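You operate a simulated robot arm through the tools that you are given. There is no shell and no other tool.

You run a simulated robot arm. Do the job below in one go: nothing can be reset, and whatever is moved stays where it is left.

JOB
Brush the stain off the steel pan with the orange grip.
Fine: wet the yellow brush at the teal sponge tray first; brush back in its place, pan on the drain board; the other pan stays stained. Set down upright: yellow brush. What is to be rubbed or washed off counts as gone when no trace of it is left.

The check looks at the end state, three seconds after you hand in, the way a careful person would. Anything else that was tipped, shoved, dropped, spilled or broken makes it a failure.

ROBOT AND FRAMES
A 7-joint arm with a two-finger gripper on a trunk, on a base that drives. Base frame: it is fixed to the floor where the robot stands at the start and does not move with it; the origin is under the middle of the robot, x ahead of it, y to its left, z up. Lengths are in cm, angles in rad, forces in N, time in s.
With the tool pointing down near the work surface it reaches from about 30 to 76 cm from the robot's upright axis, wherever it stands. Its first joint turns from -2.496 to 2.496 rad. Places, roughly: something [-130, -230, 90]; steel pan with blue grip, steel pan with orange gr [-75, -300, 100]; yellow brush (10x5x6 cm) [-70, -290, 90]. Payload 2.45 kg.
The TCP is the grasp point between the finger pads, 2.6 cm short of the fingertips. In the tool frame z runs along the fingers and y along their closing line. Largest opening 9.6 cm; the body of the gripper starts 6.9 cm behind the TCP.
Orientation is told as [roll, pitch, yaw] about the base's x, y, z axes, in that order, counted from this pose: with the fingers straight down and closing along the base's y, the tool's x points along the base's -x, its y along +y and its z along -z.

CONTROLS
- The arm moves only by the tool step_arm. Its argument "increments" is a list of rows, each a list of 6 numbers: the shift along the base's x, y, z in cm, then the turn, a rotation vector about the base's x, y, z in rad. In form: [[tx, ty, tz, wx, wy, wz], ...]. A call has 1 to 20 rows; each row is the pose to reach, as a shift and turn from the pose commanded when the call began. "hand" is the finger opening in cm, from 0 to 9.6, set as the call begins (left out, the last holds). A row lasts 0.2 s, in which the tool goes at most 5 cm and 0.15 rad; a call with a longer step from one row to the next is refused whole, and so is a gripper value outside its range. Where a pose cannot be reached the arm comes as near as it can. A force on the tool above 40 N (or 10 N above the force at the start of the call, whichever is more), or a blocked arm, ends the call early, and 0.2 s more pass. Each finger halts on what it meets, pressing with about 31 N; the grip force reading is that of the motor and also rises with nothing between the fingers. The clock runs only during rows and for 0.2 s after the last one: add rows that repeat a pose to give the fingers time. The reply holds the time, the measured pose of the TCP, the force on the tool along the base axes, the opening and the grip force, in the units named above and with some noise, with the torque about the TCP (base axes, N m) and any sound that the robot's microphone picked up.
- Cameras (640 x 400 px; columns grow to the right, rows downward): "scene" is now at [3.83, 17.07, 149.56]; the picture's right is [-0.12, -0.99, 0.00], its down [-0.54, 0.07, -0.84] and it looks along [0.83, -0.10, -0.55] (base axes); focal length 255 px, centre (320, 200). "wrist" rides on the gripper at [8.2, 0.3, -9.8] in the tool frame; the picture's right is [-0.04, 1.00, 0.00], its down [-0.73, -0.03, -0.68] and it looks along [-0.68, -0.03, 0.73] (tool axes); focal length 256 px, centre (320, 200). There is no depth. A picture from a camera that has moved, and an enlarged one, comes with that camera's place and axes in the base frame and with its lens.
- grab_frame(camera): a new picture of that camera. No time passes.
- raise_lower(by): slides the trunk up (or, below 0, down) by that many cm; the arm and the scene camera ride with it, the base frame stays. It gives what a move gives, with no picture.
- drive_base(legs): drives the robot by 1 to 6 legs, each [ahead, turn to the left] in cm and rad, along the robot's own axes; the way and the turn of a leg run together, so that a leg with both is an arc; at most 150 cm and 3.142 rad a leg. The arm and the cameras ride along, it lands a little off, and it stops where it bumps. It gives what a move gives.
- head_to(pan, tilt): turns the head with the scene camera to pan (to the left, within 2.705 rad either way) and tilt (down, from -0.506 to 1.204), counted from straight ahead of the robot. It gives what a move gives.
- zoom(camera, box): a new picture of the part [left, top, right, bottom] of that camera's present view, enlarged. No time passes.
- sign_off(): hands the job in; it is judged then, once.

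Nothing tells you exact positions but the pictures and the camera data. Unless the task says otherwise, let go and move clear before handing in.

The tools are called after "Request:" by a JSON object that holds its "op" and its "data". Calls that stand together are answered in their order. step_arm: Moves the arm, as the interface text tells. Its arguments: {"type":"object","properties":{"increments":{"type":"array"},"hand":{"type":"number"}},"required":["increments"]} The other tools are called the same way: raise_lower (by) slides the trunk up or down; drive_base (legs) drives the base; head_to (pan, tilt) turns the head that bears the scene camera; grab_frame (camera) takes a picture; zoom (camera, box) takes an enlarged picture of a part of a camera's view; sign_off () hands the job in.

At the start:

```text
time_s: 0.0
tool_pos: [45.68, 17.6, 110.96]
orientation: [0.0, 0.0, -0.001]
force: [-0.7, 0.2, 0.3]
ft_torque: [0.01, 0.01, -0.03]
opening: 9.58
grasp_force: 0.1
trunk travel left (down, up): [-52.5, 11.5]
robot x, y, heading: [0.13, 0.01, 0.002]
head pan, tilt: [-0.12, 0.581]
```

scene: 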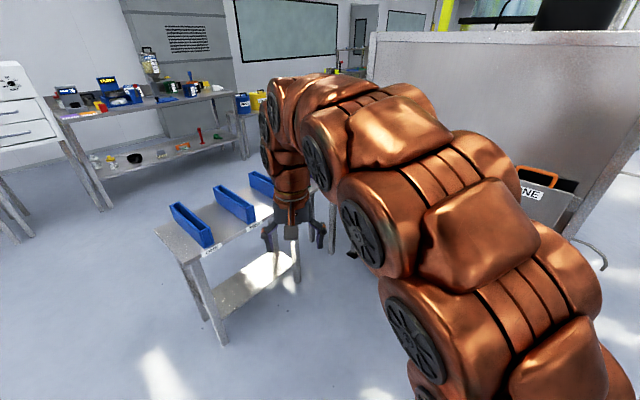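
wrist: 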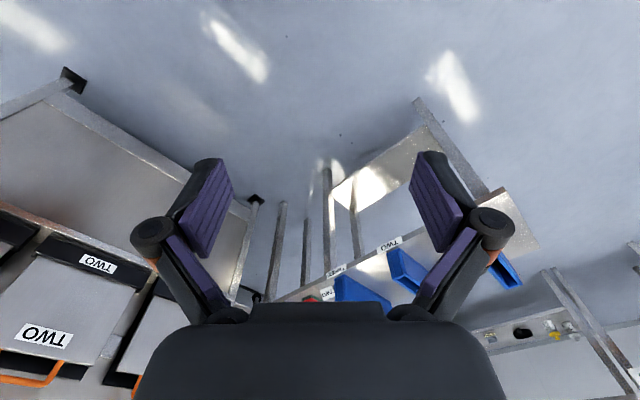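

I see a workshop with a bench ahead; the job site (pans, brush) lies behind and to the right at about [-75, -300]. I'll turn the head to look there before driving.

Request:
{"op": "head_to", "data": {"pan": -1.8, "tilt": 0.3}}

Request:
{"op": "grab_frame", "data": {"camera": "scene"}}

```text
time_s: 1.7
tool_pos: [45.64, 17.62, 110.9]
orientation: [0.001, 0.0, 0.0]
force: [-0.3, 0.6, 0.2]
ft_torque: [-0.02, -0.02, 0.0]
opening: 9.59
grasp_force: 0.1
trunk travel left (down, up): [-52.5, 11.5]
robot x, y, heading: [-0.16, 0.24, 0.004]
head pan, tilt: [-1.799, 0.3]
```

```text
taken
camera scene: at [-7.11, 9.04, 152.13], right [-0.97, 0.23, 0.0], down [0.07, 0.29, -0.96], along [-0.22, -0.93, -0.3], focal length 255 px, centre (320, 200)
```

scene: 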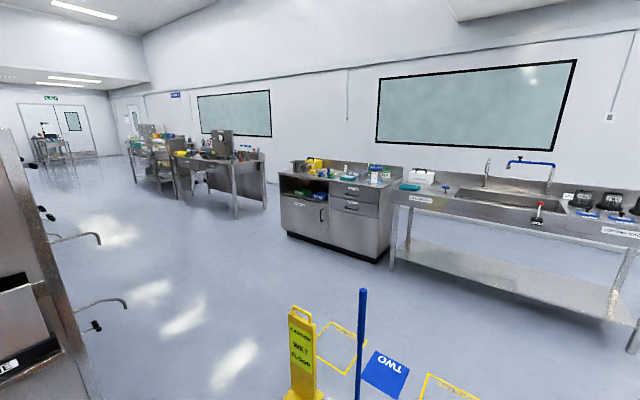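

A wash-up line stands along the far wall: a cabinet with items and a sink bench with drain boards. A wet-floor sign and a blue pole stand in between; I zoom in for details.

Request:
{"op": "zoom", "data": {"camera": "scene", "box": [270, 130, 430, 230]}}

Request:
{"op": "zoom", "data": {"camera": "scene", "box": [380, 140, 540, 240]}}

Request:
{"op": "zoom", "data": {"camera": "scene", "box": [500, 150, 640, 240]}}

Request:
{"op": "zoom", "data": {"camera": "scene", "box": [240, 270, 480, 400]}}

```text
4.00 times, centred on (350, 180) of scene
camera zoom: at [-7.11, 9.04, 152.13], right [-0.97, 0.23, 0.0], down [0.07, 0.29, -0.96], along [-0.22, -0.93, -0.3], focal length 1020 px, centre (200, 280)
```

zoom: 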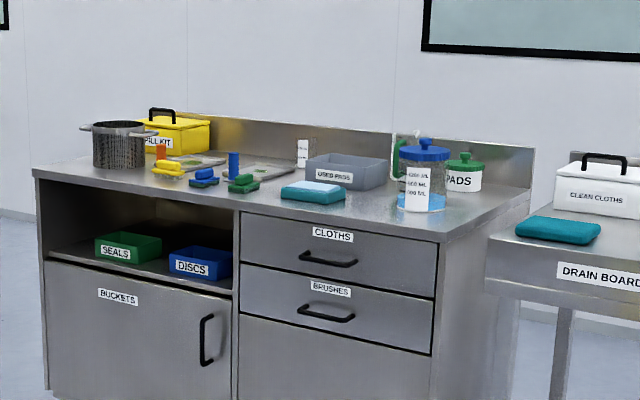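

```text
4.00 times, centred on (460, 190) of scene
camera zoom: at [-7.11, 9.04, 152.13], right [-0.97, 0.23, 0.0], down [0.07, 0.29, -0.96], along [-0.22, -0.93, -0.3], focal length 1020 px, centre (-240, 240)
```

zoom: 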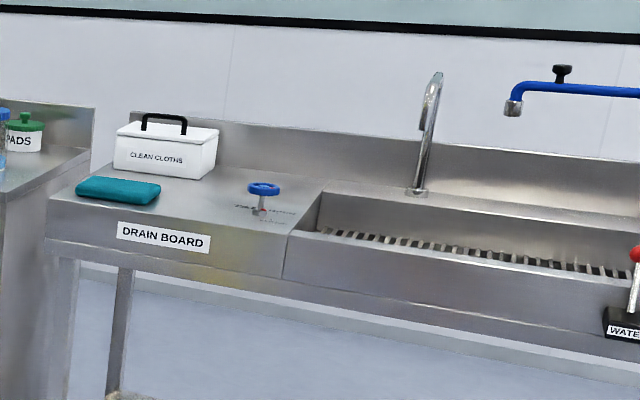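

```text
4.44 times, centred on (570, 195) of scene
camera zoom: at [-7.11, 9.04, 152.13], right [-0.97, 0.23, 0.0], down [0.07, 0.29, -0.96], along [-0.22, -0.93, -0.3], focal length 1134 px, centre (-791, 222)
```

zoom: 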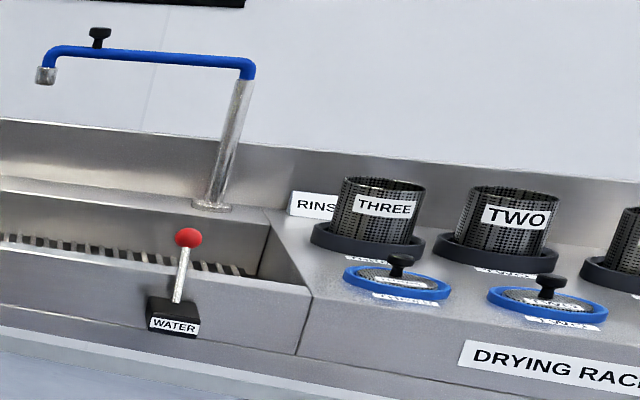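

```text
2.67 times, centred on (360, 335) of scene
camera zoom: at [-7.11, 9.04, 152.13], right [-0.97, 0.23, 0.0], down [0.07, 0.29, -0.96], along [-0.22, -0.93, -0.3], focal length 680 px, centre (213, -160)
```

zoom: 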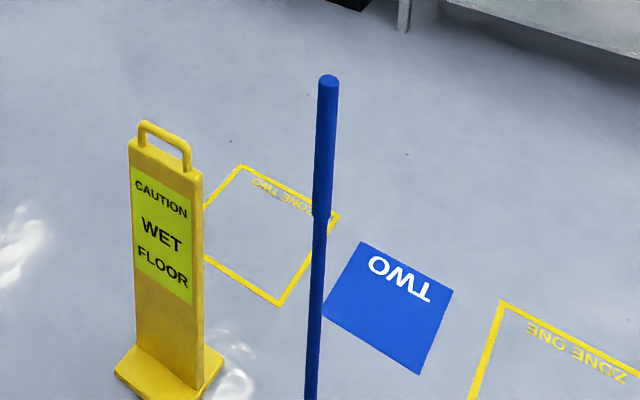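

The cabinet carries two steel plates with orange and blue grips, three brushes (yellow, blue, green) and a teal item; another teal one lies on the drain board. Next I look down at the floor obstacles and around so I can plan the drive.

Request:
{"op": "head_to", "data": {"pan": -1.8, "tilt": 1.0}}

Request:
{"op": "grab_frame", "data": {"camera": "scene"}}

Request:
{"op": "head_to", "data": {"pan": -0.9, "tilt": 0.8}}

Request:
{"op": "grab_frame", "data": {"camera": "scene"}}

Request:
{"op": "head_to", "data": {"pan": -2.6, "tilt": 0.8}}

Request:
{"op": "grab_frame", "data": {"camera": "scene"}}

```text
time_s: 2.8
tool_pos: [45.7, 17.6, 110.94]
orientation: [0.0, -0.001, -0.001]
force: [0.1, -0.2, -0.4]
ft_torque: [-0.01, -0.01, 0.0]
opening: 9.59
grasp_force: 0.1
trunk travel left (down, up): [-52.5, 11.5]
robot x, y, heading: [-0.01, 0.1, 0.005]
head pan, tilt: [-1.799, 1.0]
```

```text
taken
camera scene: at [-6.58, 11.35, 146.19], right [-0.97, 0.23, 0.0], down [0.19, 0.82, -0.54], along [-0.12, -0.53, -0.84], focal length 255 px, centre (320, 200)
```

scene: 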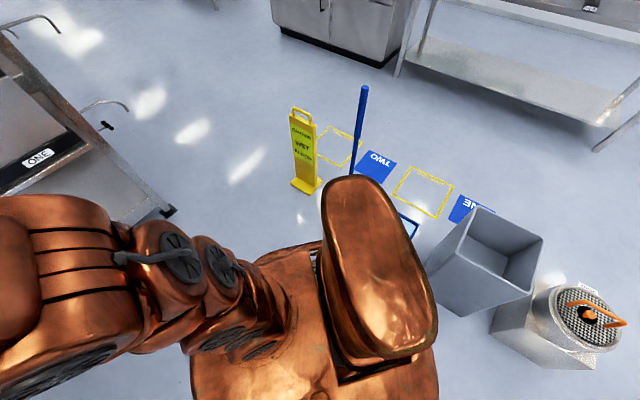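

```text
time_s: 4.0
tool_pos: [45.61, 17.56, 110.94]
orientation: [0.0, 0.0, 0.0]
force: [0.0, -0.6, -0.1]
ft_torque: [0.01, 0.01, -0.01]
opening: 9.61
grasp_force: 0.1
trunk travel left (down, up): [-52.5, 11.5]
robot x, y, heading: [0.35, 0.41, -0.004]
head pan, tilt: [-0.901, 0.799]
```

```text
taken
camera scene: at [0.01, 11.81, 147.7], right [-0.78, -0.62, 0.0], down [-0.44, 0.56, -0.7], along [0.43, -0.55, -0.72], focal length 255 px, centre (320, 200)
```

scene: 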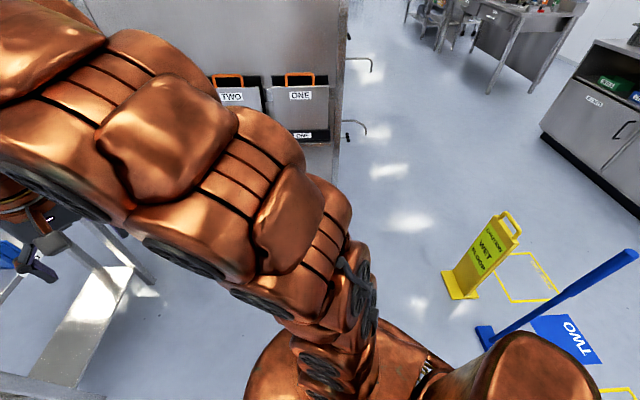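

```text
time_s: 5.7
tool_pos: [45.75, 17.69, 110.91]
orientation: [0.0, 0.0, 0.001]
force: [-0.6, 0.3, 0.6]
ft_torque: [-0.03, 0.04, 0.01]
opening: 9.62
grasp_force: 0.0
trunk travel left (down, up): [-52.5, 11.5]
robot x, y, heading: [0.03, 0.05, -0.004]
head pan, tilt: [-2.601, 0.799]
```

```text
taken
camera scene: at [-11.91, 13.98, 147.7], right [-0.52, 0.86, 0.0], down [0.61, 0.37, -0.7], along [-0.6, -0.36, -0.72], focal length 255 px, centre (320, 200)
```

scene: 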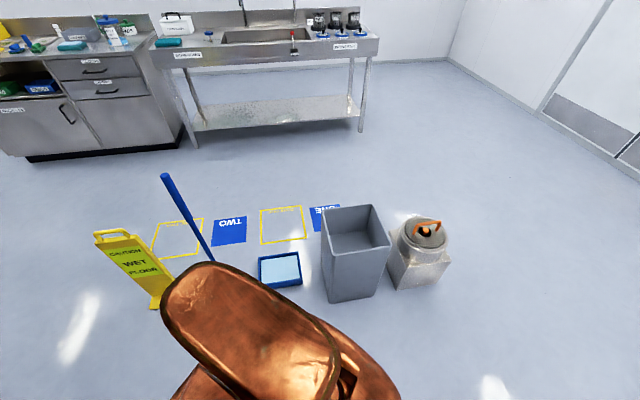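

Floor obstacles: wet-floor sign near (-18,-94), an upright blue squeegee near (-44,-74), a tray and bin to the west, a rack post near (75,-101). I'll go between sign and rack, first turning and driving partway.

Request:
{"op": "step_arm", "data": {"increments": [[-4, 0, 0, 0, 0, 0], [-8, -2, 0, 0, 0, 0], [-10, -4, 0, 0, 0, 0], [-10, -4, 0, 0, 0, 0]]}}

Request:
{"op": "drive_base", "data": {"legs": [[0, -1.2]]}}

Request:
{"op": "head_to", "data": {"pan": -0.1, "tilt": 0.6}}

Request:
{"op": "grab_frame", "data": {"camera": "scene"}}

```text
time_s: 6.7
tool_pos: [35.82, 13.52, 111.01]
orientation: [0.0, 0.0, 0.001]
force: [-1.4, 0.7, -0.2]
ft_torque: [0.01, -0.01, -0.03]
opening: 9.61
grasp_force: 0.0
trunk travel left (down, up): [-52.5, 11.5]
robot x, y, heading: [-0.15, -0.1, 0.004]
head pan, tilt: [-2.601, 0.799]
```

```text
time_s: 10.1
tool_pos: [25.87, -28.3, 110.95]
orientation: [0.0, 0.001, -1.192]
force: [-0.5, -0.5, 0.9]
ft_torque: [0.0, -0.03, 0.01]
opening: 9.61
grasp_force: 0.1
trunk travel left (down, up): [-52.5, 11.5]
robot x, y, heading: [-0.21, 0.06, -1.192]
head pan, tilt: [-2.601, 0.799]
```

```text
time_s: 12.4
tool_pos: [25.66, -28.23, 110.88]
orientation: [0.0, 0.0, -1.193]
force: [-0.9, -0.2, 1.6]
ft_torque: [0.02, 0.01, -0.02]
opening: 9.61
grasp_force: 0.1
trunk travel left (down, up): [-52.5, 11.5]
robot x, y, heading: [-0.27, -0.07, -1.197]
head pan, tilt: [-0.099, 0.6]
```

```text
taken
camera scene: at [17.5, 2.79, 149.38], right [-0.96, -0.27, 0.0], down [-0.15, 0.54, -0.83], along [0.23, -0.79, -0.56], focal length 255 px, centre (320, 200)
```

scene: 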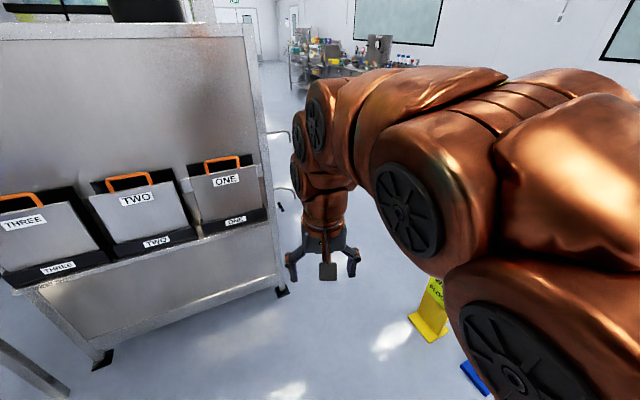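

The gap between rack foot (72,-94) and sign (edge near -10,-98) is about 80 cm; I drive through its middle.

Request:
{"op": "drive_base", "data": {"legs": [[0, -0.06], [60, 0]]}}

Request:
{"op": "head_to", "data": {"pan": -0.5, "tilt": 0.8}}

Request:
{"op": "grab_frame", "data": {"camera": "scene"}}

Request:
{"op": "head_to", "data": {"pan": 0.3, "tilt": 0.8}}

Request:
{"op": "grab_frame", "data": {"camera": "scene"}}

```text
time_s: 16.2
tool_pos: [42.94, -87.84, 110.95]
orientation: [0.0, 0.001, -1.258]
force: [-0.1, 0.2, -0.2]
ft_torque: [0.03, -0.01, 0.01]
opening: 9.61
grasp_force: 0.1
trunk travel left (down, up): [-52.5, 11.5]
robot x, y, heading: [19.12, -57.84, -1.26]
head pan, tilt: [-0.099, 0.6]
```

```text
time_s: 17.1
tool_pos: [42.81, -87.9, 111.01]
orientation: [0.0, -0.001, -1.257]
force: [-0.4, 0.3, 0.0]
ft_torque: [0.0, -0.02, -0.03]
opening: 9.59
grasp_force: 0.0
trunk travel left (down, up): [-52.5, 11.5]
robot x, y, heading: [19.02, -58.03, -1.255]
head pan, tilt: [-0.499, 0.799]
```

```text
taken
camera scene: at [33.17, -55.61, 147.7], right [-0.98, 0.18, 0.0], down [0.13, 0.7, -0.7], along [-0.13, -0.69, -0.72], focal length 255 px, centre (320, 200)
```

scene: 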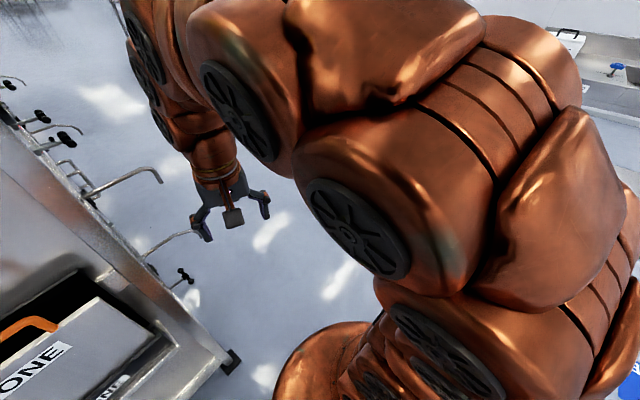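

```text
time_s: 18.2
tool_pos: [42.76, -87.83, 110.96]
orientation: [0.001, -0.001, -1.257]
force: [-0.4, -0.4, 0.2]
ft_torque: [-0.04, 0.02, -0.03]
opening: 9.58
grasp_force: 0.1
trunk travel left (down, up): [-52.5, 11.5]
robot x, y, heading: [18.53, -57.92, -1.256]
head pan, tilt: [0.3, 0.799]
```

```text
taken
camera scene: at [39.3, -54.29, 147.7], right [-0.82, -0.57, 0.0], down [-0.41, 0.59, -0.7], along [0.4, -0.57, -0.72], focal length 255 px, centre (320, 200)
```

scene: 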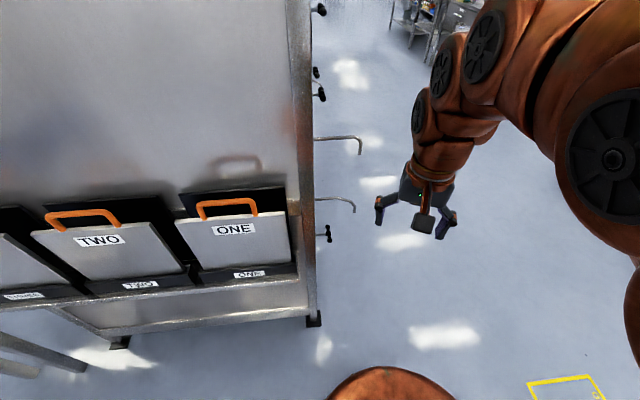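

Rack hooks stick out near (70,-123,96), so I'll pull the hand to the centre line, drive into the gap, then swing right and away from the hooks.

Request:
{"op": "step_arm", "data": {"increments": [[-3.8, -1.2, 0, 0, 0, 0], [-7.6, -2.4, 0, 0, 0, 0], [-11.4, -3.7, 0, 0, 0, 0], [-11.4, -3.7, 0, 0, 0, 0]]}}

Request:
{"op": "drive_base", "data": {"legs": [[38, 0]]}}

Request:
{"op": "head_to", "data": {"pan": -1.2, "tilt": 1.1}}

Request:
{"op": "grab_frame", "data": {"camera": "scene"}}

Request:
{"op": "head_to", "data": {"pan": 0.9, "tilt": 1.1}}

Request:
{"op": "grab_frame", "data": {"camera": "scene"}}

```text
time_s: 19.2
tool_pos: [31.57, -91.78, 110.9]
orientation: [0.001, 0.0, -1.258]
force: [0.2, -0.5, 0.0]
ft_torque: [0.0, 0.0, -0.01]
opening: 9.61
grasp_force: 0.0
trunk travel left (down, up): [-52.5, 11.5]
robot x, y, heading: [18.84, -58.08, -1.261]
head pan, tilt: [0.3, 0.799]
```

```text
time_s: 21.6
tool_pos: [42.97, -127.84, 110.87]
orientation: [-0.001, 0.002, -1.261]
force: [0.0, 0.2, 0.1]
ft_torque: [-0.02, 0.01, -0.02]
opening: 9.6
grasp_force: 0.0
trunk travel left (down, up): [-52.5, 11.5]
robot x, y, heading: [30.48, -93.54, -1.26]
head pan, tilt: [0.3, 0.799]
```

```text
time_s: 23.2
tool_pos: [42.9, -127.91, 110.91]
orientation: [0.0, -0.001, -1.262]
force: [-0.6, -0.5, 0.2]
ft_torque: [0.0, -0.05, 0.02]
opening: 9.59
grasp_force: 0.0
trunk travel left (down, up): [-52.5, 11.5]
robot x, y, heading: [30.53, -93.86, -1.258]
head pan, tilt: [-1.201, 1.1]
```

```text
taken
camera scene: at [41.34, -87.65, 145.52], right [-0.63, 0.78, 0.0], down [0.69, 0.56, -0.45], along [-0.35, -0.29, -0.89], focal length 255 px, centre (320, 200)
```

scene: 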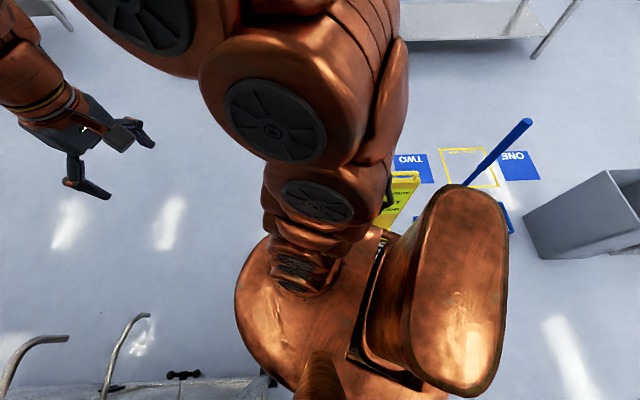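

```text
time_s: 25.2
tool_pos: [43.01, -127.81, 110.92]
orientation: [-0.001, -0.001, -1.263]
force: [0.2, 0.3, -0.5]
ft_torque: [0.0, -0.04, 0.0]
opening: 9.57
grasp_force: 0.1
trunk travel left (down, up): [-52.5, 11.5]
robot x, y, heading: [30.97, -93.99, -1.258]
head pan, tilt: [0.901, 1.1]
```

```text
taken
camera scene: at [52.15, -85.92, 145.52], right [-0.35, -0.94, 0.0], down [-0.83, 0.32, -0.45], along [0.42, -0.16, -0.89], focal length 255 px, centre (320, 200)
```

scene: 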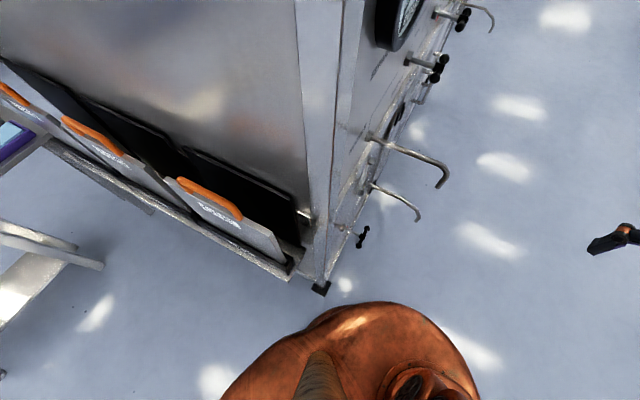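

The base is roughly round and clear of both rack foot and sign. I turn right and drive past the hooks toward the cabinet.

Request:
{"op": "drive_base", "data": {"legs": [[0, -0.42], [65, 0]]}}

Request:
{"op": "head_to", "data": {"pan": -0.5, "tilt": 0.5}}

Request:
{"op": "grab_frame", "data": {"camera": "scene"}}

```text
time_s: 30.1
tool_pos: [21.38, -194.69, 110.84]
orientation: [0.0, 0.002, -1.674]
force: [0.4, -0.2, 0.2]
ft_torque: [-0.02, -0.04, -0.01]
opening: 9.64
grasp_force: 0.2
trunk travel left (down, up): [-52.5, 11.5]
robot x, y, heading: [23.63, -159.04, -1.675]
head pan, tilt: [0.901, 1.1]
```

```text
time_s: 31.6
tool_pos: [21.36, -194.81, 110.73]
orientation: [0.0, 0.0, -1.674]
force: [0.4, 0.5, -0.3]
ft_torque: [-0.01, 0.0, 0.01]
opening: 9.58
grasp_force: 0.2
trunk travel left (down, up): [-52.5, 11.5]
robot x, y, heading: [23.0, -158.6, -1.674]
head pan, tilt: [-0.499, 0.499]
```

```text
taken
camera scene: at [36.87, -163.19, 150.29], right [-0.82, 0.57, 0.0], down [0.27, 0.4, -0.88], along [-0.5, -0.72, -0.48], focal length 255 px, centre (320, 200)
```

scene: 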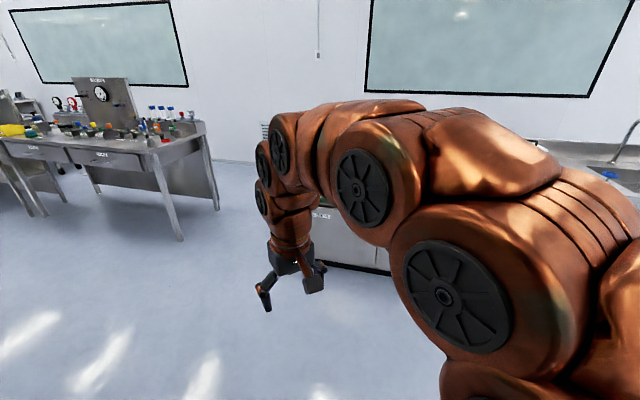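

The cabinet is ahead to the right. I'll drive toward a viewing spot in front of its middle, then face it squarely.

Request:
{"op": "drive_base", "data": {"legs": [[0, -0.49], [70, 0], [0, -0.29]]}}

Request:
{"op": "head_to", "data": {"pan": 0.0, "tilt": 0.6}}

Request:
{"op": "grab_frame", "data": {"camera": "scene"}}

Request:
{"op": "grab_frame", "data": {"camera": "wrist"}}

```text
time_s: 37.8
tool_pos: [-41.16, -240.93, 110.87]
orientation: [0.002, 0.001, -2.441]
force: [-0.4, -0.2, 0.7]
ft_torque: [-0.02, 0.0, -0.01]
opening: 9.6
grasp_force: 0.0
trunk travel left (down, up): [-52.5, 11.5]
robot x, y, heading: [-14.57, -216.65, -2.446]
head pan, tilt: [-0.499, 0.499]
```

```text
time_s: 38.7
tool_pos: [-41.23, -240.95, 110.82]
orientation: [0.001, -0.001, -2.442]
force: [0.5, -0.7, 0.2]
ft_torque: [-0.04, 0.0, 0.0]
opening: 9.61
grasp_force: 0.1
trunk travel left (down, up): [-52.5, 11.5]
robot x, y, heading: [-14.53, -216.47, -2.441]
head pan, tilt: [0.0, 0.6]
```

```text
taken
camera scene: at [-5.92, -232.93, 149.39], right [-0.64, 0.77, 0.0], down [0.43, 0.36, -0.83], along [-0.63, -0.53, -0.56], focal length 255 px, centre (320, 200)
```

scene: 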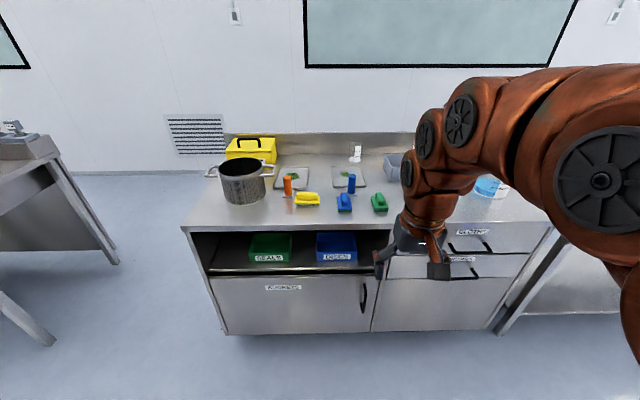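

```text
taken
camera wrist: at [-34.78, -235.95, 120.67], right [0.61, -0.79, 0.0], down [-0.58, -0.45, 0.68], along [-0.54, -0.42, -0.73], focal length 256 px, centre (320, 200)
```

wrist: 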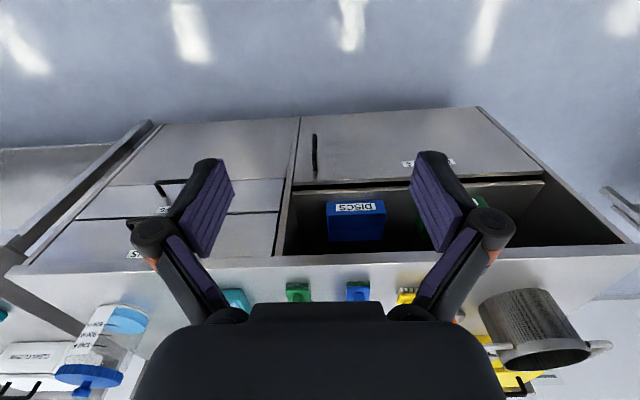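

Now the cabinet top is in good view: pot on the left, two flat steel pans with upright orange and blue grips and dirty patches, three brushes in front. I zoom in for detail.

Request:
{"op": "zoom", "data": {"camera": "scene", "box": [260, 140, 420, 240]}}

Request:
{"op": "zoom", "data": {"camera": "scene", "box": [200, 120, 320, 220]}}

Request:
{"op": "zoom", "data": {"camera": "wrist", "box": [0, 260, 240, 400]}}

```text
4.00 times, centred on (340, 190) of scene
camera zoom: at [-5.92, -232.93, 149.39], right [-0.64, 0.77, 0.0], down [0.43, 0.36, -0.83], along [-0.63, -0.53, -0.56], focal length 1020 px, centre (240, 240)
```

zoom: 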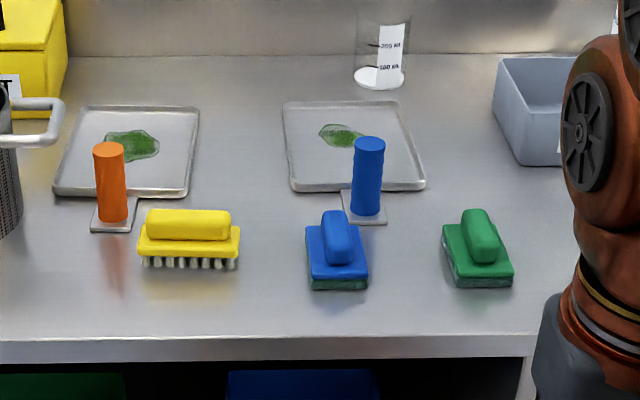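

```text
4.00 times, centred on (260, 170) of scene
camera zoom: at [-5.92, -232.93, 149.39], right [-0.64, 0.77, 0.0], down [0.43, 0.36, -0.83], along [-0.63, -0.53, -0.56], focal length 1020 px, centre (560, 320)
```

zoom: 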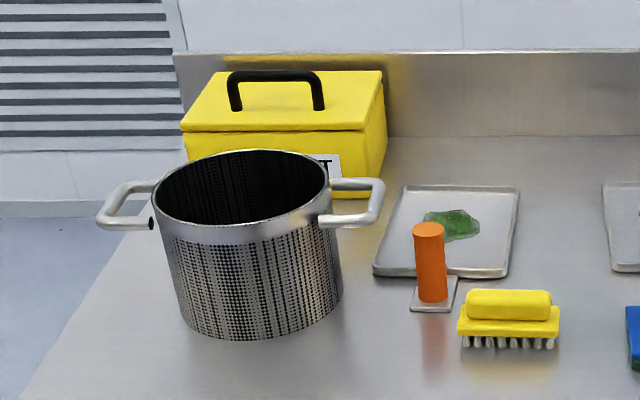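

```text
2.67 times, centred on (120, 330) of wrist
camera zoom: at [-34.78, -235.95, 120.67], right [0.61, -0.79, 0.0], down [-0.58, -0.45, 0.68], along [-0.54, -0.42, -0.73], focal length 683 px, centre (853, -147)
```

zoom: 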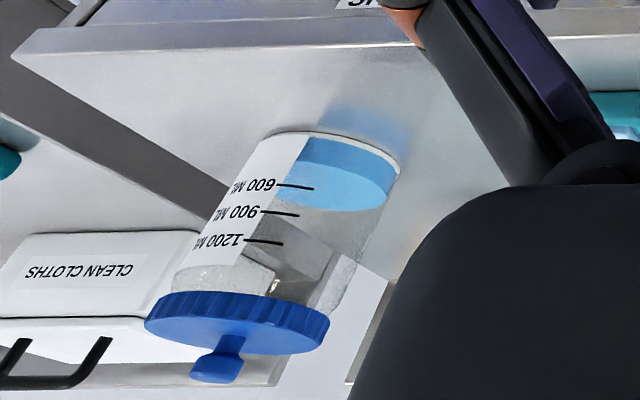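

The orange-grip pan is at left with a green stain; the yellow brush stands bristles down in front of it. I need to tell the two teal objects apart, so I rotate right for a clear view of that side.

Request:
{"op": "drive_base", "data": {"legs": [[0, -0.75]]}}

Request:
{"op": "head_to", "data": {"pan": 0.3, "tilt": 0.6}}

Request:
{"op": "grab_frame", "data": {"camera": "scene"}}

Request:
{"op": "zoom", "data": {"camera": "scene", "box": [220, 110, 380, 210]}}

```text
time_s: 41.0
tool_pos: [-50.77, -216.34, 110.86]
orientation: [0.0, -0.001, 3.094]
force: [0.5, 0.3, -0.4]
ft_torque: [-0.05, 0.01, 0.01]
opening: 9.6
grasp_force: 0.0
trunk travel left (down, up): [-52.5, 11.5]
robot x, y, heading: [-14.38, -216.62, 3.097]
head pan, tilt: [0.0, 0.6]
```

```text
time_s: 41.9
tool_pos: [-50.69, -216.38, 110.84]
orientation: [0.0, 0.0, 3.095]
force: [-0.2, -0.1, 0.9]
ft_torque: [0.0, 0.02, 0.01]
opening: 9.61
grasp_force: 0.1
trunk travel left (down, up): [-52.5, 11.5]
robot x, y, heading: [-14.5, -217.03, 3.094]
head pan, tilt: [0.3, 0.6]
```

```text
taken
camera scene: at [-19.11, -237.15, 149.38], right [-0.25, 0.97, 0.0], down [0.55, 0.14, -0.83], along [-0.8, -0.21, -0.56], focal length 255 px, centre (320, 200)
```

scene: 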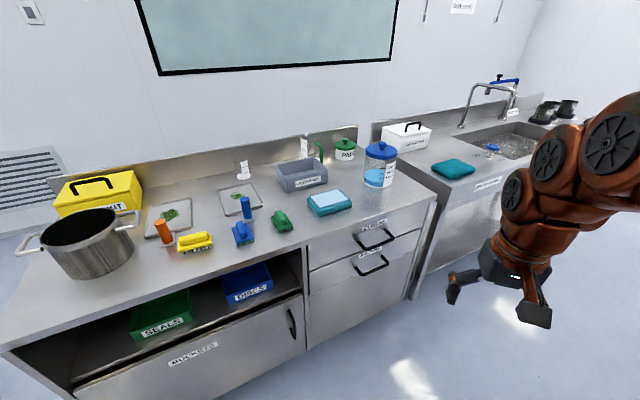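

```text
4.00 times, centred on (300, 160) of scene
camera zoom: at [-19.11, -237.15, 149.38], right [-0.25, 0.97, 0.0], down [0.55, 0.14, -0.83], along [-0.8, -0.21, -0.56], focal length 1020 px, centre (400, 360)
```

zoom: 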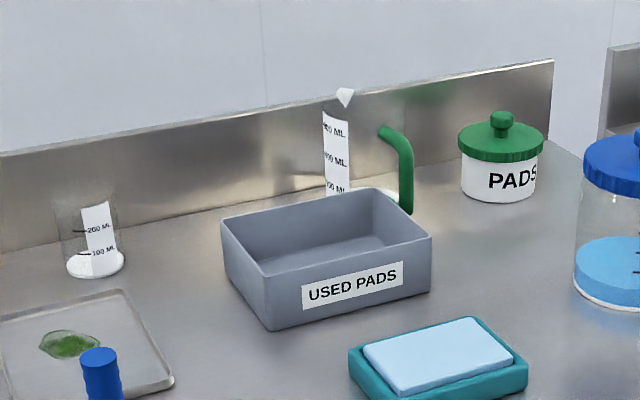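

The teal sponge tray is the one on the cabinet (teal frame, pale blue sponge). Now I look closely at the drain board for free space.

Request:
{"op": "zoom", "data": {"camera": "scene", "box": [370, 110, 530, 210]}}

Request:
{"op": "zoom", "data": {"camera": "scene", "box": [120, 170, 280, 270]}}

Request:
{"op": "zoom", "data": {"camera": "scene", "box": [240, 150, 400, 250]}}

```text
4.00 times, centred on (450, 160) of scene
camera zoom: at [-19.11, -237.15, 149.38], right [-0.25, 0.97, 0.0], down [0.55, 0.14, -0.83], along [-0.8, -0.21, -0.56], focal length 1020 px, centre (-200, 360)
```

zoom: 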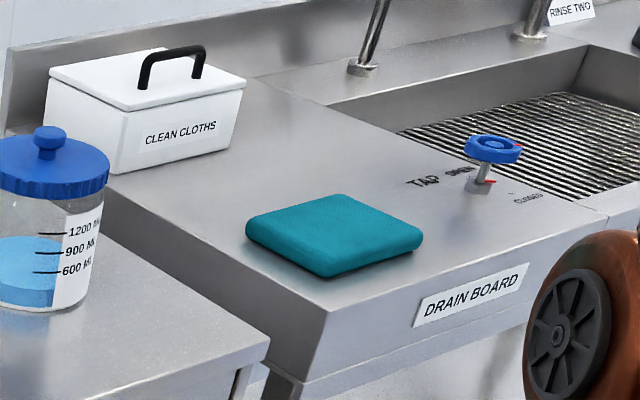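

```text
4.00 times, centred on (200, 220) of scene
camera zoom: at [-19.11, -237.15, 149.38], right [-0.25, 0.97, 0.0], down [0.55, 0.14, -0.83], along [-0.8, -0.21, -0.56], focal length 1020 px, centre (800, 120)
```

zoom: 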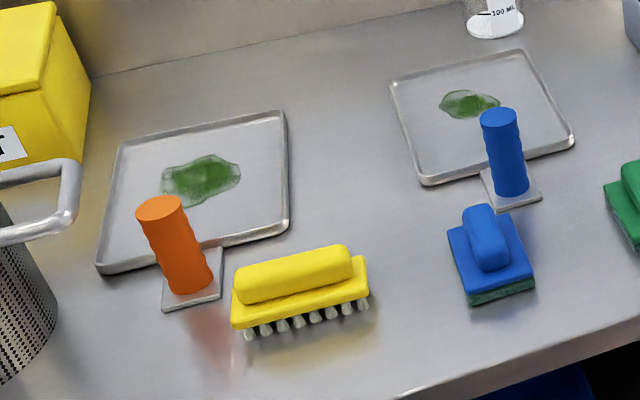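

```text
4.00 times, centred on (320, 200) of scene
camera zoom: at [-19.11, -237.15, 149.38], right [-0.25, 0.97, 0.0], down [0.55, 0.14, -0.83], along [-0.8, -0.21, -0.56], focal length 1020 px, centre (320, 200)
```

zoom: 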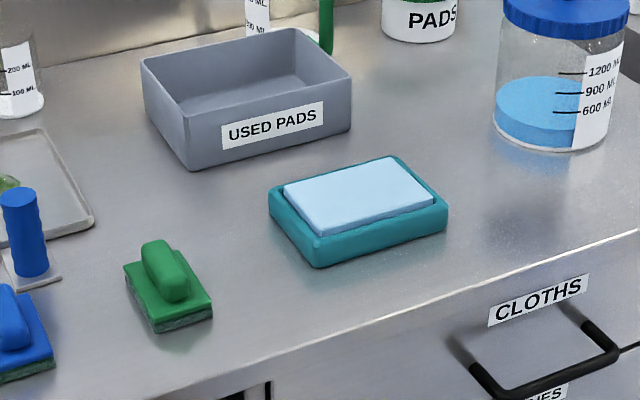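

Layout found: orange grip about (-66,-301), brush about (-66,-291) lying along the bench, stain about (-79,-311), sponge tray about (-101,-255), free drain board area behind the teal pad. The pot handle overhangs the pan's left corner. I need to know my own base footprint to see how close I can stand.

Request:
{"op": "head_to", "data": {"pan": 0.0, "tilt": 1.2}}

Request:
{"op": "grab_frame", "data": {"camera": "scene"}}

Request:
{"op": "head_to", "data": {"pan": 0.8, "tilt": 1.2}}

Request:
{"op": "grab_frame", "data": {"camera": "scene"}}

Request:
{"op": "head_to", "data": {"pan": 1.8, "tilt": 1.2}}

Request:
{"op": "grab_frame", "data": {"camera": "scene"}}

```text
time_s: 42.9
tool_pos: [-50.73, -216.37, 110.92]
orientation: [-0.001, 0.001, 3.093]
force: [-0.6, 0.4, -0.9]
ft_torque: [0.02, 0.0, 0.02]
opening: 9.62
grasp_force: 0.0
trunk travel left (down, up): [-52.5, 11.5]
robot x, y, heading: [-14.46, -216.35, 3.091]
head pan, tilt: [0.0, 1.201]
```

```text
taken
camera scene: at [-16.14, -234.68, 144.93], right [0.05, 1.0, 0.0], down [0.93, -0.04, -0.36], along [-0.36, 0.02, -0.93], focal length 255 px, centre (320, 200)
```

scene: 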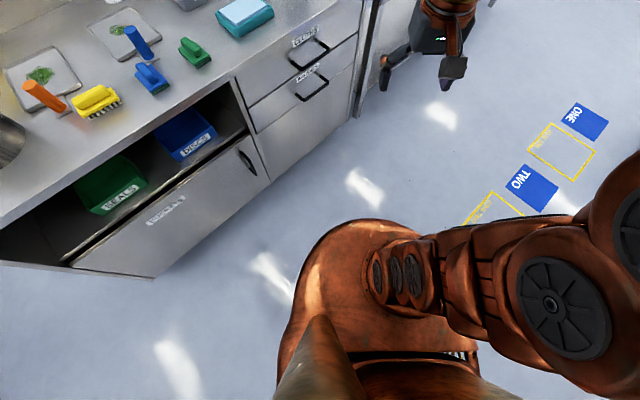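

```text
time_s: 44.0
tool_pos: [-50.79, -216.42, 110.95]
orientation: [-0.001, 0.0, 3.095]
force: [0.0, 0.4, 0.3]
ft_torque: [0.0, -0.02, -0.05]
opening: 9.6
grasp_force: 0.1
trunk travel left (down, up): [-52.5, 11.5]
robot x, y, heading: [-14.53, -216.45, 3.092]
head pan, tilt: [0.799, 1.201]
```

```text
taken
camera scene: at [-14.64, -238.76, 144.92], right [-0.68, 0.73, 0.0], down [0.68, 0.64, -0.36], along [-0.27, -0.25, -0.93], focal length 255 px, centre (320, 200)
```

scene: 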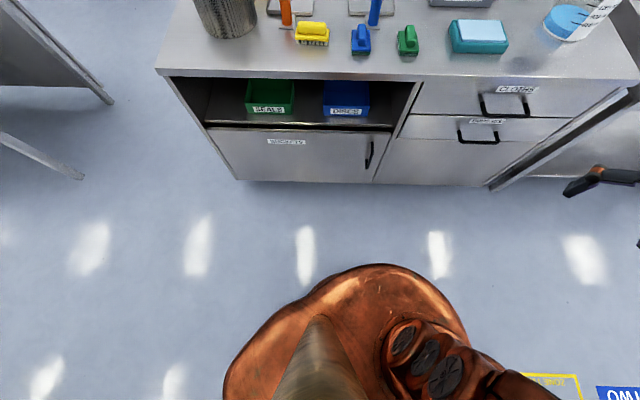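

```text
time_s: 45.2
tool_pos: [-50.72, -216.45, 110.93]
orientation: [0.0, 0.001, 3.094]
force: [0.3, 0.1, -0.3]
ft_torque: [-0.04, -0.02, -0.01]
opening: 9.62
grasp_force: 0.0
trunk travel left (down, up): [-52.5, 11.5]
robot x, y, heading: [-14.91, -216.63, 3.094]
head pan, tilt: [1.799, 1.201]
```

```text
taken
camera scene: at [-9.55, -240.45, 144.92], right [-0.98, -0.18, 0.0], down [-0.17, 0.92, -0.36], along [0.06, -0.36, -0.93], focal length 255 px, centre (320, 200)
```

scene: 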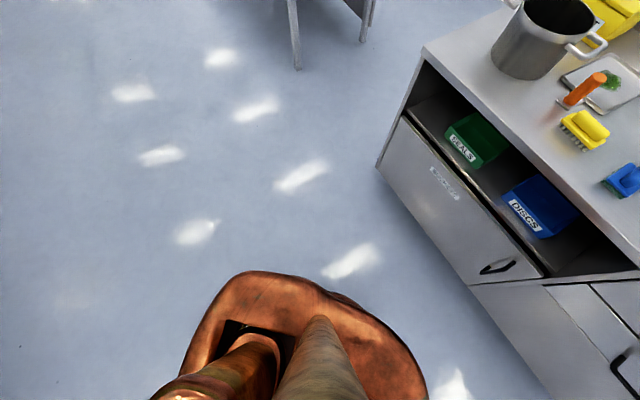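

The base is roughly 30-35 cm in radius, so standing about 38-40 cm in front of the cabinet edge puts brush, sponge tray and stain all in reach from one spot. I drive to a point 60 cm off the edge, face it, and re-measure.

Request:
{"op": "drive_base", "data": {"legs": [[0, 1.736], [26, 0], [0, -1.0]]}}

Request:
{"op": "head_to", "data": {"pan": 0.0, "tilt": 0.8}}

Request:
{"op": "grab_frame", "data": {"camera": "scene"}}

Request:
{"op": "grab_frame", "data": {"camera": "wrist"}}

```text
time_s: 53.9
tool_pos: [-38.23, -266.72, 110.88]
orientation: [0.0, 0.001, -2.451]
force: [0.1, -0.7, -0.3]
ft_torque: [0.03, -0.03, -0.01]
opening: 9.6
grasp_force: 0.1
trunk travel left (down, up): [-52.5, 11.5]
robot x, y, heading: [-11.68, -242.33, -2.446]
head pan, tilt: [1.799, 1.201]
```

```text
time_s: 55.7
tool_pos: [-38.21, -266.86, 110.87]
orientation: [0.001, -0.001, -2.45]
force: [-0.4, 0.5, -0.1]
ft_torque: [-0.02, 0.01, 0.01]
opening: 9.6
grasp_force: 0.1
trunk travel left (down, up): [-52.5, 11.5]
robot x, y, heading: [-11.7, -242.55, -2.447]
head pan, tilt: [0.0, 0.799]
```

```text
taken
camera scene: at [-2.2, -258.61, 147.7], right [-0.64, 0.77, 0.0], down [0.55, 0.46, -0.7], along [-0.54, -0.44, -0.72], focal length 255 px, centre (320, 200)
```

scene: 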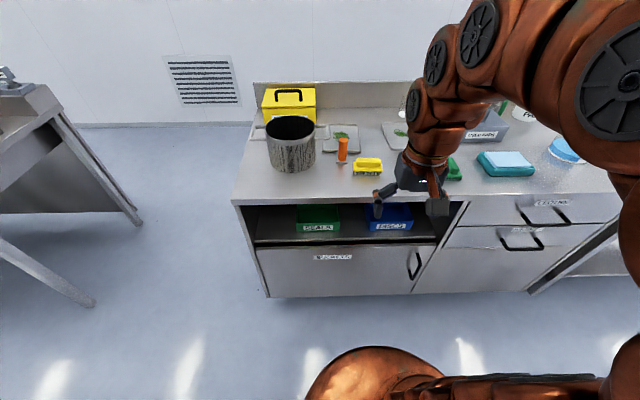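

```text
taken
camera wrist: at [-31.69, -261.89, 120.67], right [0.61, -0.8, 0.0], down [-0.58, -0.45, 0.68], along [-0.54, -0.41, -0.73], focal length 256 px, centre (320, 200)
```

wrist: 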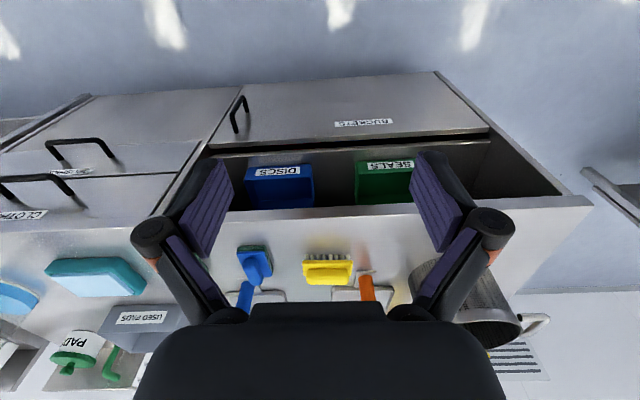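

Position is as planned (about 60 cm off the edge). I move ahead 15 cm and check the gap looking down.

Request:
{"op": "drive_base", "data": {"legs": [[15, 0]]}}

Request:
{"op": "head_to", "data": {"pan": 0.0, "tilt": 1.2}}

Request:
{"op": "grab_frame", "data": {"camera": "scene"}}

Request:
{"op": "grab_frame", "data": {"camera": "wrist"}}

```text
time_s: 57.0
tool_pos: [-49.47, -276.14, 110.8]
orientation: [-0.001, -0.001, -2.451]
force: [-0.5, 1.3, -0.4]
ft_torque: [0.03, 0.01, 0.02]
opening: 9.64
grasp_force: 0.0
trunk travel left (down, up): [-52.5, 11.5]
robot x, y, heading: [-22.57, -251.99, -2.449]
head pan, tilt: [0.0, 0.799]
```

```text
time_s: 57.9
tool_pos: [-49.79, -276.18, 110.9]
orientation: [-0.001, 0.0, -2.451]
force: [0.4, -0.2, 0.5]
ft_torque: [0.01, -0.01, 0.0]
opening: 9.61
grasp_force: 0.1
trunk travel left (down, up): [-52.5, 11.5]
robot x, y, heading: [-23.1, -251.78, -2.452]
head pan, tilt: [0.0, 1.201]
```

```text
taken
camera scene: at [-11.7, -266.45, 144.93], right [-0.64, 0.77, 0.0], down [0.72, 0.59, -0.36], along [-0.28, -0.23, -0.93], focal length 255 px, centre (320, 200)
```

scene: 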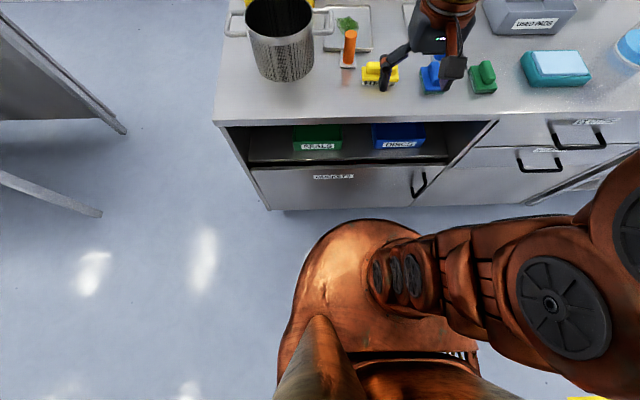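

```text
taken
camera wrist: at [-43.08, -271.31, 120.67], right [0.61, -0.8, 0.0], down [-0.58, -0.45, 0.68], along [-0.54, -0.41, -0.73], focal length 256 px, centre (320, 200)
```

wrist: 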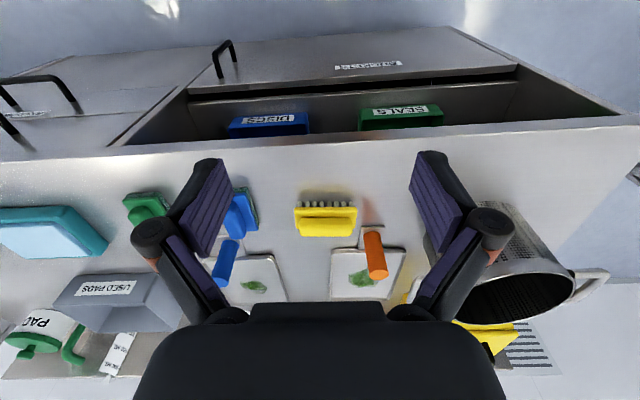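

The base front is still clear of the cabinet by more than 10 cm. I go 7 cm further, and then start on the brush.

Request:
{"op": "drive_base", "data": {"legs": [[7, 0]]}}

Request:
{"op": "head_to", "data": {"pan": 0.0, "tilt": 1.0}}

Request:
{"op": "grab_frame", "data": {"camera": "scene"}}

Request:
{"op": "zoom", "data": {"camera": "wrist", "box": [220, 120, 420, 320]}}

```text
time_s: 58.9
tool_pos: [-55.0, -280.7, 110.94]
orientation: [-0.001, 0.0, -2.451]
force: [-1.0, 0.4, -0.1]
ft_torque: [0.02, -0.02, 0.01]
opening: 9.58
grasp_force: 0.0
trunk travel left (down, up): [-52.5, 11.5]
robot x, y, heading: [-28.02, -256.42, -2.446]
head pan, tilt: [0.0, 1.201]
```

```text
time_s: 59.7
tool_pos: [-54.93, -280.65, 110.84]
orientation: [0.002, 0.0, -2.45]
force: [-0.2, 0.6, -0.3]
ft_torque: [0.02, -0.02, -0.04]
opening: 9.6
grasp_force: 0.0
trunk travel left (down, up): [-52.5, 11.5]
robot x, y, heading: [-27.96, -256.6, -2.449]
head pan, tilt: [0.0, 1.0]
```

```text
taken
camera scene: at [-18.14, -271.78, 146.18], right [-0.64, 0.77, 0.0], down [0.65, 0.54, -0.54], along [-0.42, -0.34, -0.84], focal length 255 px, centre (320, 200)
```

scene: 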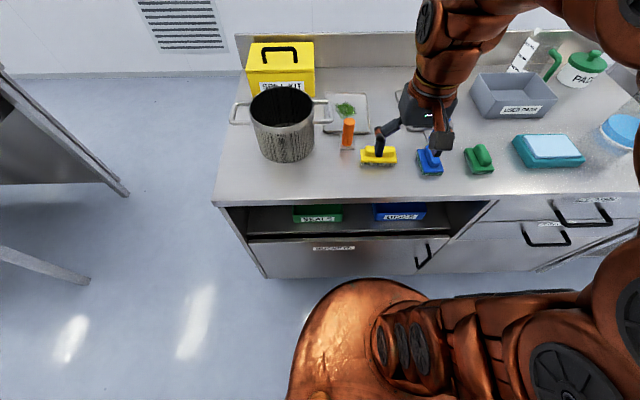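

```text
2.00 times, centred on (320, 220) of wrist
camera zoom: at [-48.47, -275.77, 120.67], right [0.61, -0.79, 0.0], down [-0.58, -0.45, 0.68], along [-0.54, -0.41, -0.73], focal length 512 px, centre (320, 160)
```

zoom: 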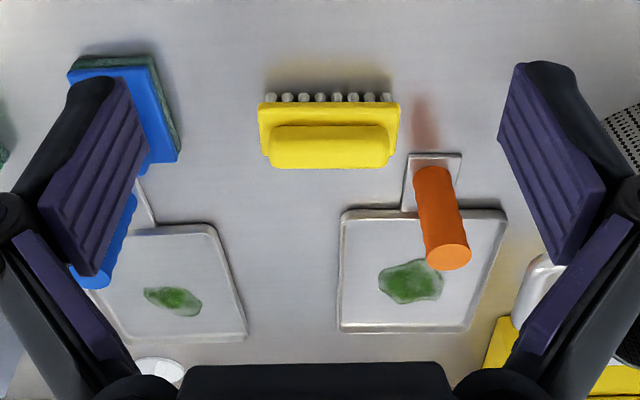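

Wrist view now shows brush, pans and stains clearly. I take enlarged scene pictures to triangulate brush and grip more exactly.

Request:
{"op": "zoom", "data": {"camera": "scene", "box": [300, 80, 400, 180]}}

Request:
{"op": "zoom", "data": {"camera": "scene", "box": [490, 90, 640, 190]}}

```text
4.00 times, centred on (350, 130) of scene
camera zoom: at [-18.14, -271.78, 146.18], right [-0.64, 0.77, 0.0], down [0.65, 0.54, -0.54], along [-0.42, -0.34, -0.84], focal length 1020 px, centre (200, 480)
```

zoom: 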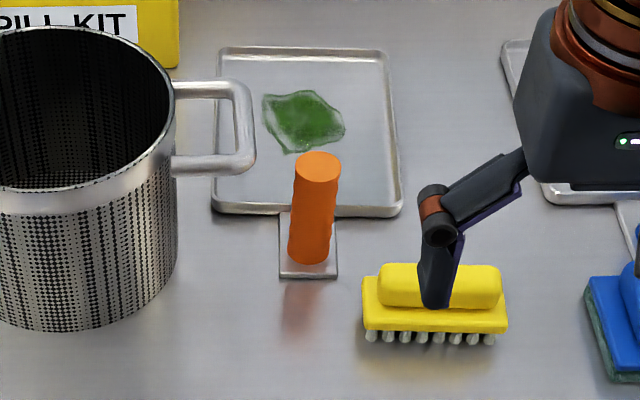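

```text
4.00 times, centred on (565, 140) of scene
camera zoom: at [-18.14, -271.78, 146.18], right [-0.64, 0.77, 0.0], down [0.65, 0.54, -0.54], along [-0.42, -0.34, -0.84], focal length 1020 px, centre (-660, 440)
```

zoom: 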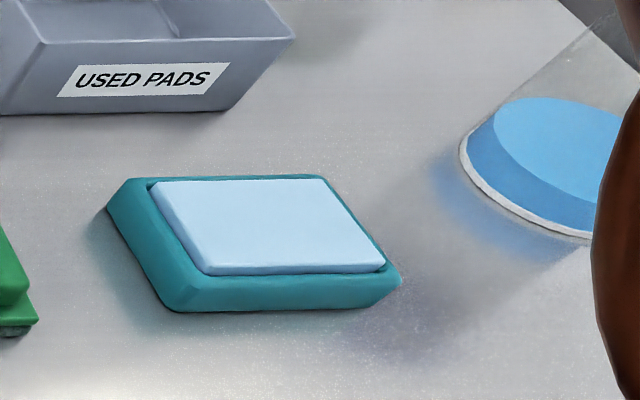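

Brush centre is about (-67.4,-291.0), handle top z≈94.5, counter z≈89.3; orange grip axis about (-67.5,-301.9), top 97.8. I move above the brush turning the hand 90° so the fingers close across the handle.

Request:
{"op": "step_arm", "data": {"increments": [[-1, -0.9, 0, 0, 0, 0.14], [-2, -1.8, 0, 0, 0, 0.28], [-3, -2.7, 0, 0, 0, 0.42], [-4, -3.6, 0, 0, 0, 0.56], [-5, -4.5, 0, 0, 0, 0.7], [-6, -5.4, 0, 0, 0, 0.84], [-7, -6.3, 0, 0, 0, 0.98], [-8, -7.2, 0, 0, 0, 1.12], [-9.5, -8.1, 0, 0, 0, 1.26], [-11, -9, 0, 0, 0, 1.4], [-12.4, -10.3, 0, 0, 0, 1.54], [-12.4, -10.3, 0, 0, 0, 1.5708], [-12.4, -10.3, 0, 0, 0, 1.5708]], "hand": 6.5}}

Request:
{"op": "grab_frame", "data": {"camera": "wrist"}}

Request:
{"op": "grab_frame", "data": {"camera": "scene"}}

```text
time_s: 62.5
tool_pos: [-67.38, -290.87, 110.81]
orientation: [0.0, 0.0, -0.878]
force: [0.8, -0.3, 0.3]
ft_torque: [0.02, -0.01, -0.03]
opening: 6.5
grasp_force: 0.0
trunk travel left (down, up): [-52.5, 11.5]
robot x, y, heading: [-28.25, -256.52, -2.45]
head pan, tilt: [0.0, 1.0]
```

```text
taken
camera wrist: at [-72.34, -284.57, 120.67], right [0.79, 0.61, 0.0], down [0.45, -0.58, 0.68], along [0.41, -0.54, -0.73], focal length 256 px, centre (320, 200)
```

wrist: 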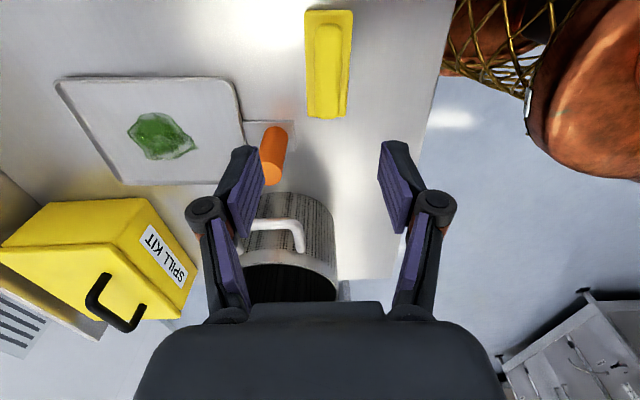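

```text
taken
camera scene: at [-18.15, -271.79, 146.18], right [-0.64, 0.77, 0.0], down [0.65, 0.54, -0.54], along [-0.42, -0.34, -0.84], focal length 255 px, centre (320, 200)
```

scene: 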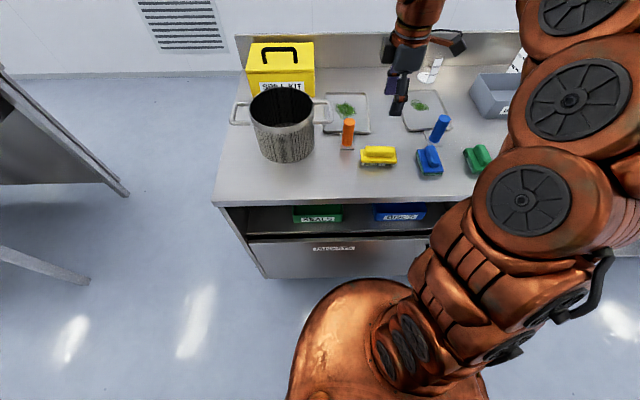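

Hand is over the brush; a small correction (0.6 cm, -0.035 rad) and I descend to just above the handle.

Request:
{"op": "step_arm", "data": {"increments": [[0.1, 0.6, -3, 0, 0, -0.035], [0.1, 0.6, -6, 0, 0, -0.035], [0.1, 0.6, -9, 0, 0, -0.035], [0.1, 0.6, -11.5, 0, 0, -0.035], [0.1, 0.6, -11.5, 0, 0, -0.035]]}}

Request:
{"op": "grab_frame", "data": {"camera": "wrist"}}

Request:
{"op": "zoom", "data": {"camera": "scene", "box": [320, 60, 460, 190]}}

```text
time_s: 63.7
tool_pos: [-67.07, -290.53, 99.42]
orientation: [-0.001, 0.0, -0.914]
force: [-0.1, -0.5, 0.2]
ft_torque: [0.0, -0.04, 0.03]
opening: 6.49
grasp_force: 0.1
trunk travel left (down, up): [-52.5, 11.5]
robot x, y, heading: [-28.12, -256.28, -2.45]
head pan, tilt: [0.0, 1.0]
```

```text
taken
camera wrist: at [-71.84, -283.88, 109.12], right [0.82, 0.58, 0.0], down [0.43, -0.6, 0.68], along [0.39, -0.55, -0.73], focal length 256 px, centre (320, 200)
```

wrist: 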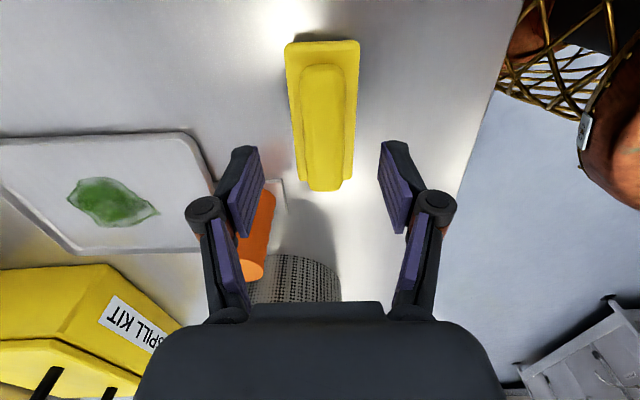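

```text
3.08 times, centred on (390, 125) of scene
camera zoom: at [-18.15, -271.79, 146.19], right [-0.64, 0.77, 0.0], down [0.65, 0.54, -0.54], along [-0.42, -0.34, -0.84], focal length 785 px, centre (105, 431)
```

zoom: 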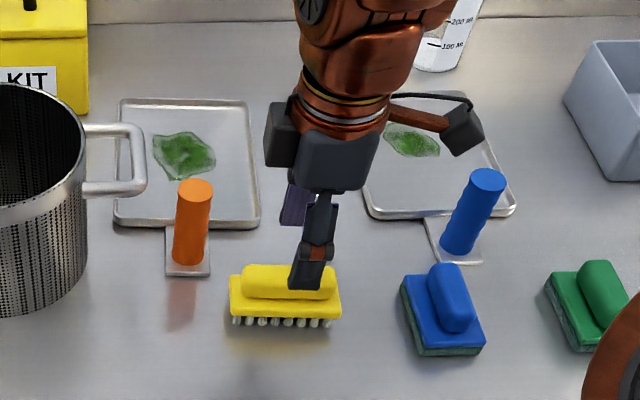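

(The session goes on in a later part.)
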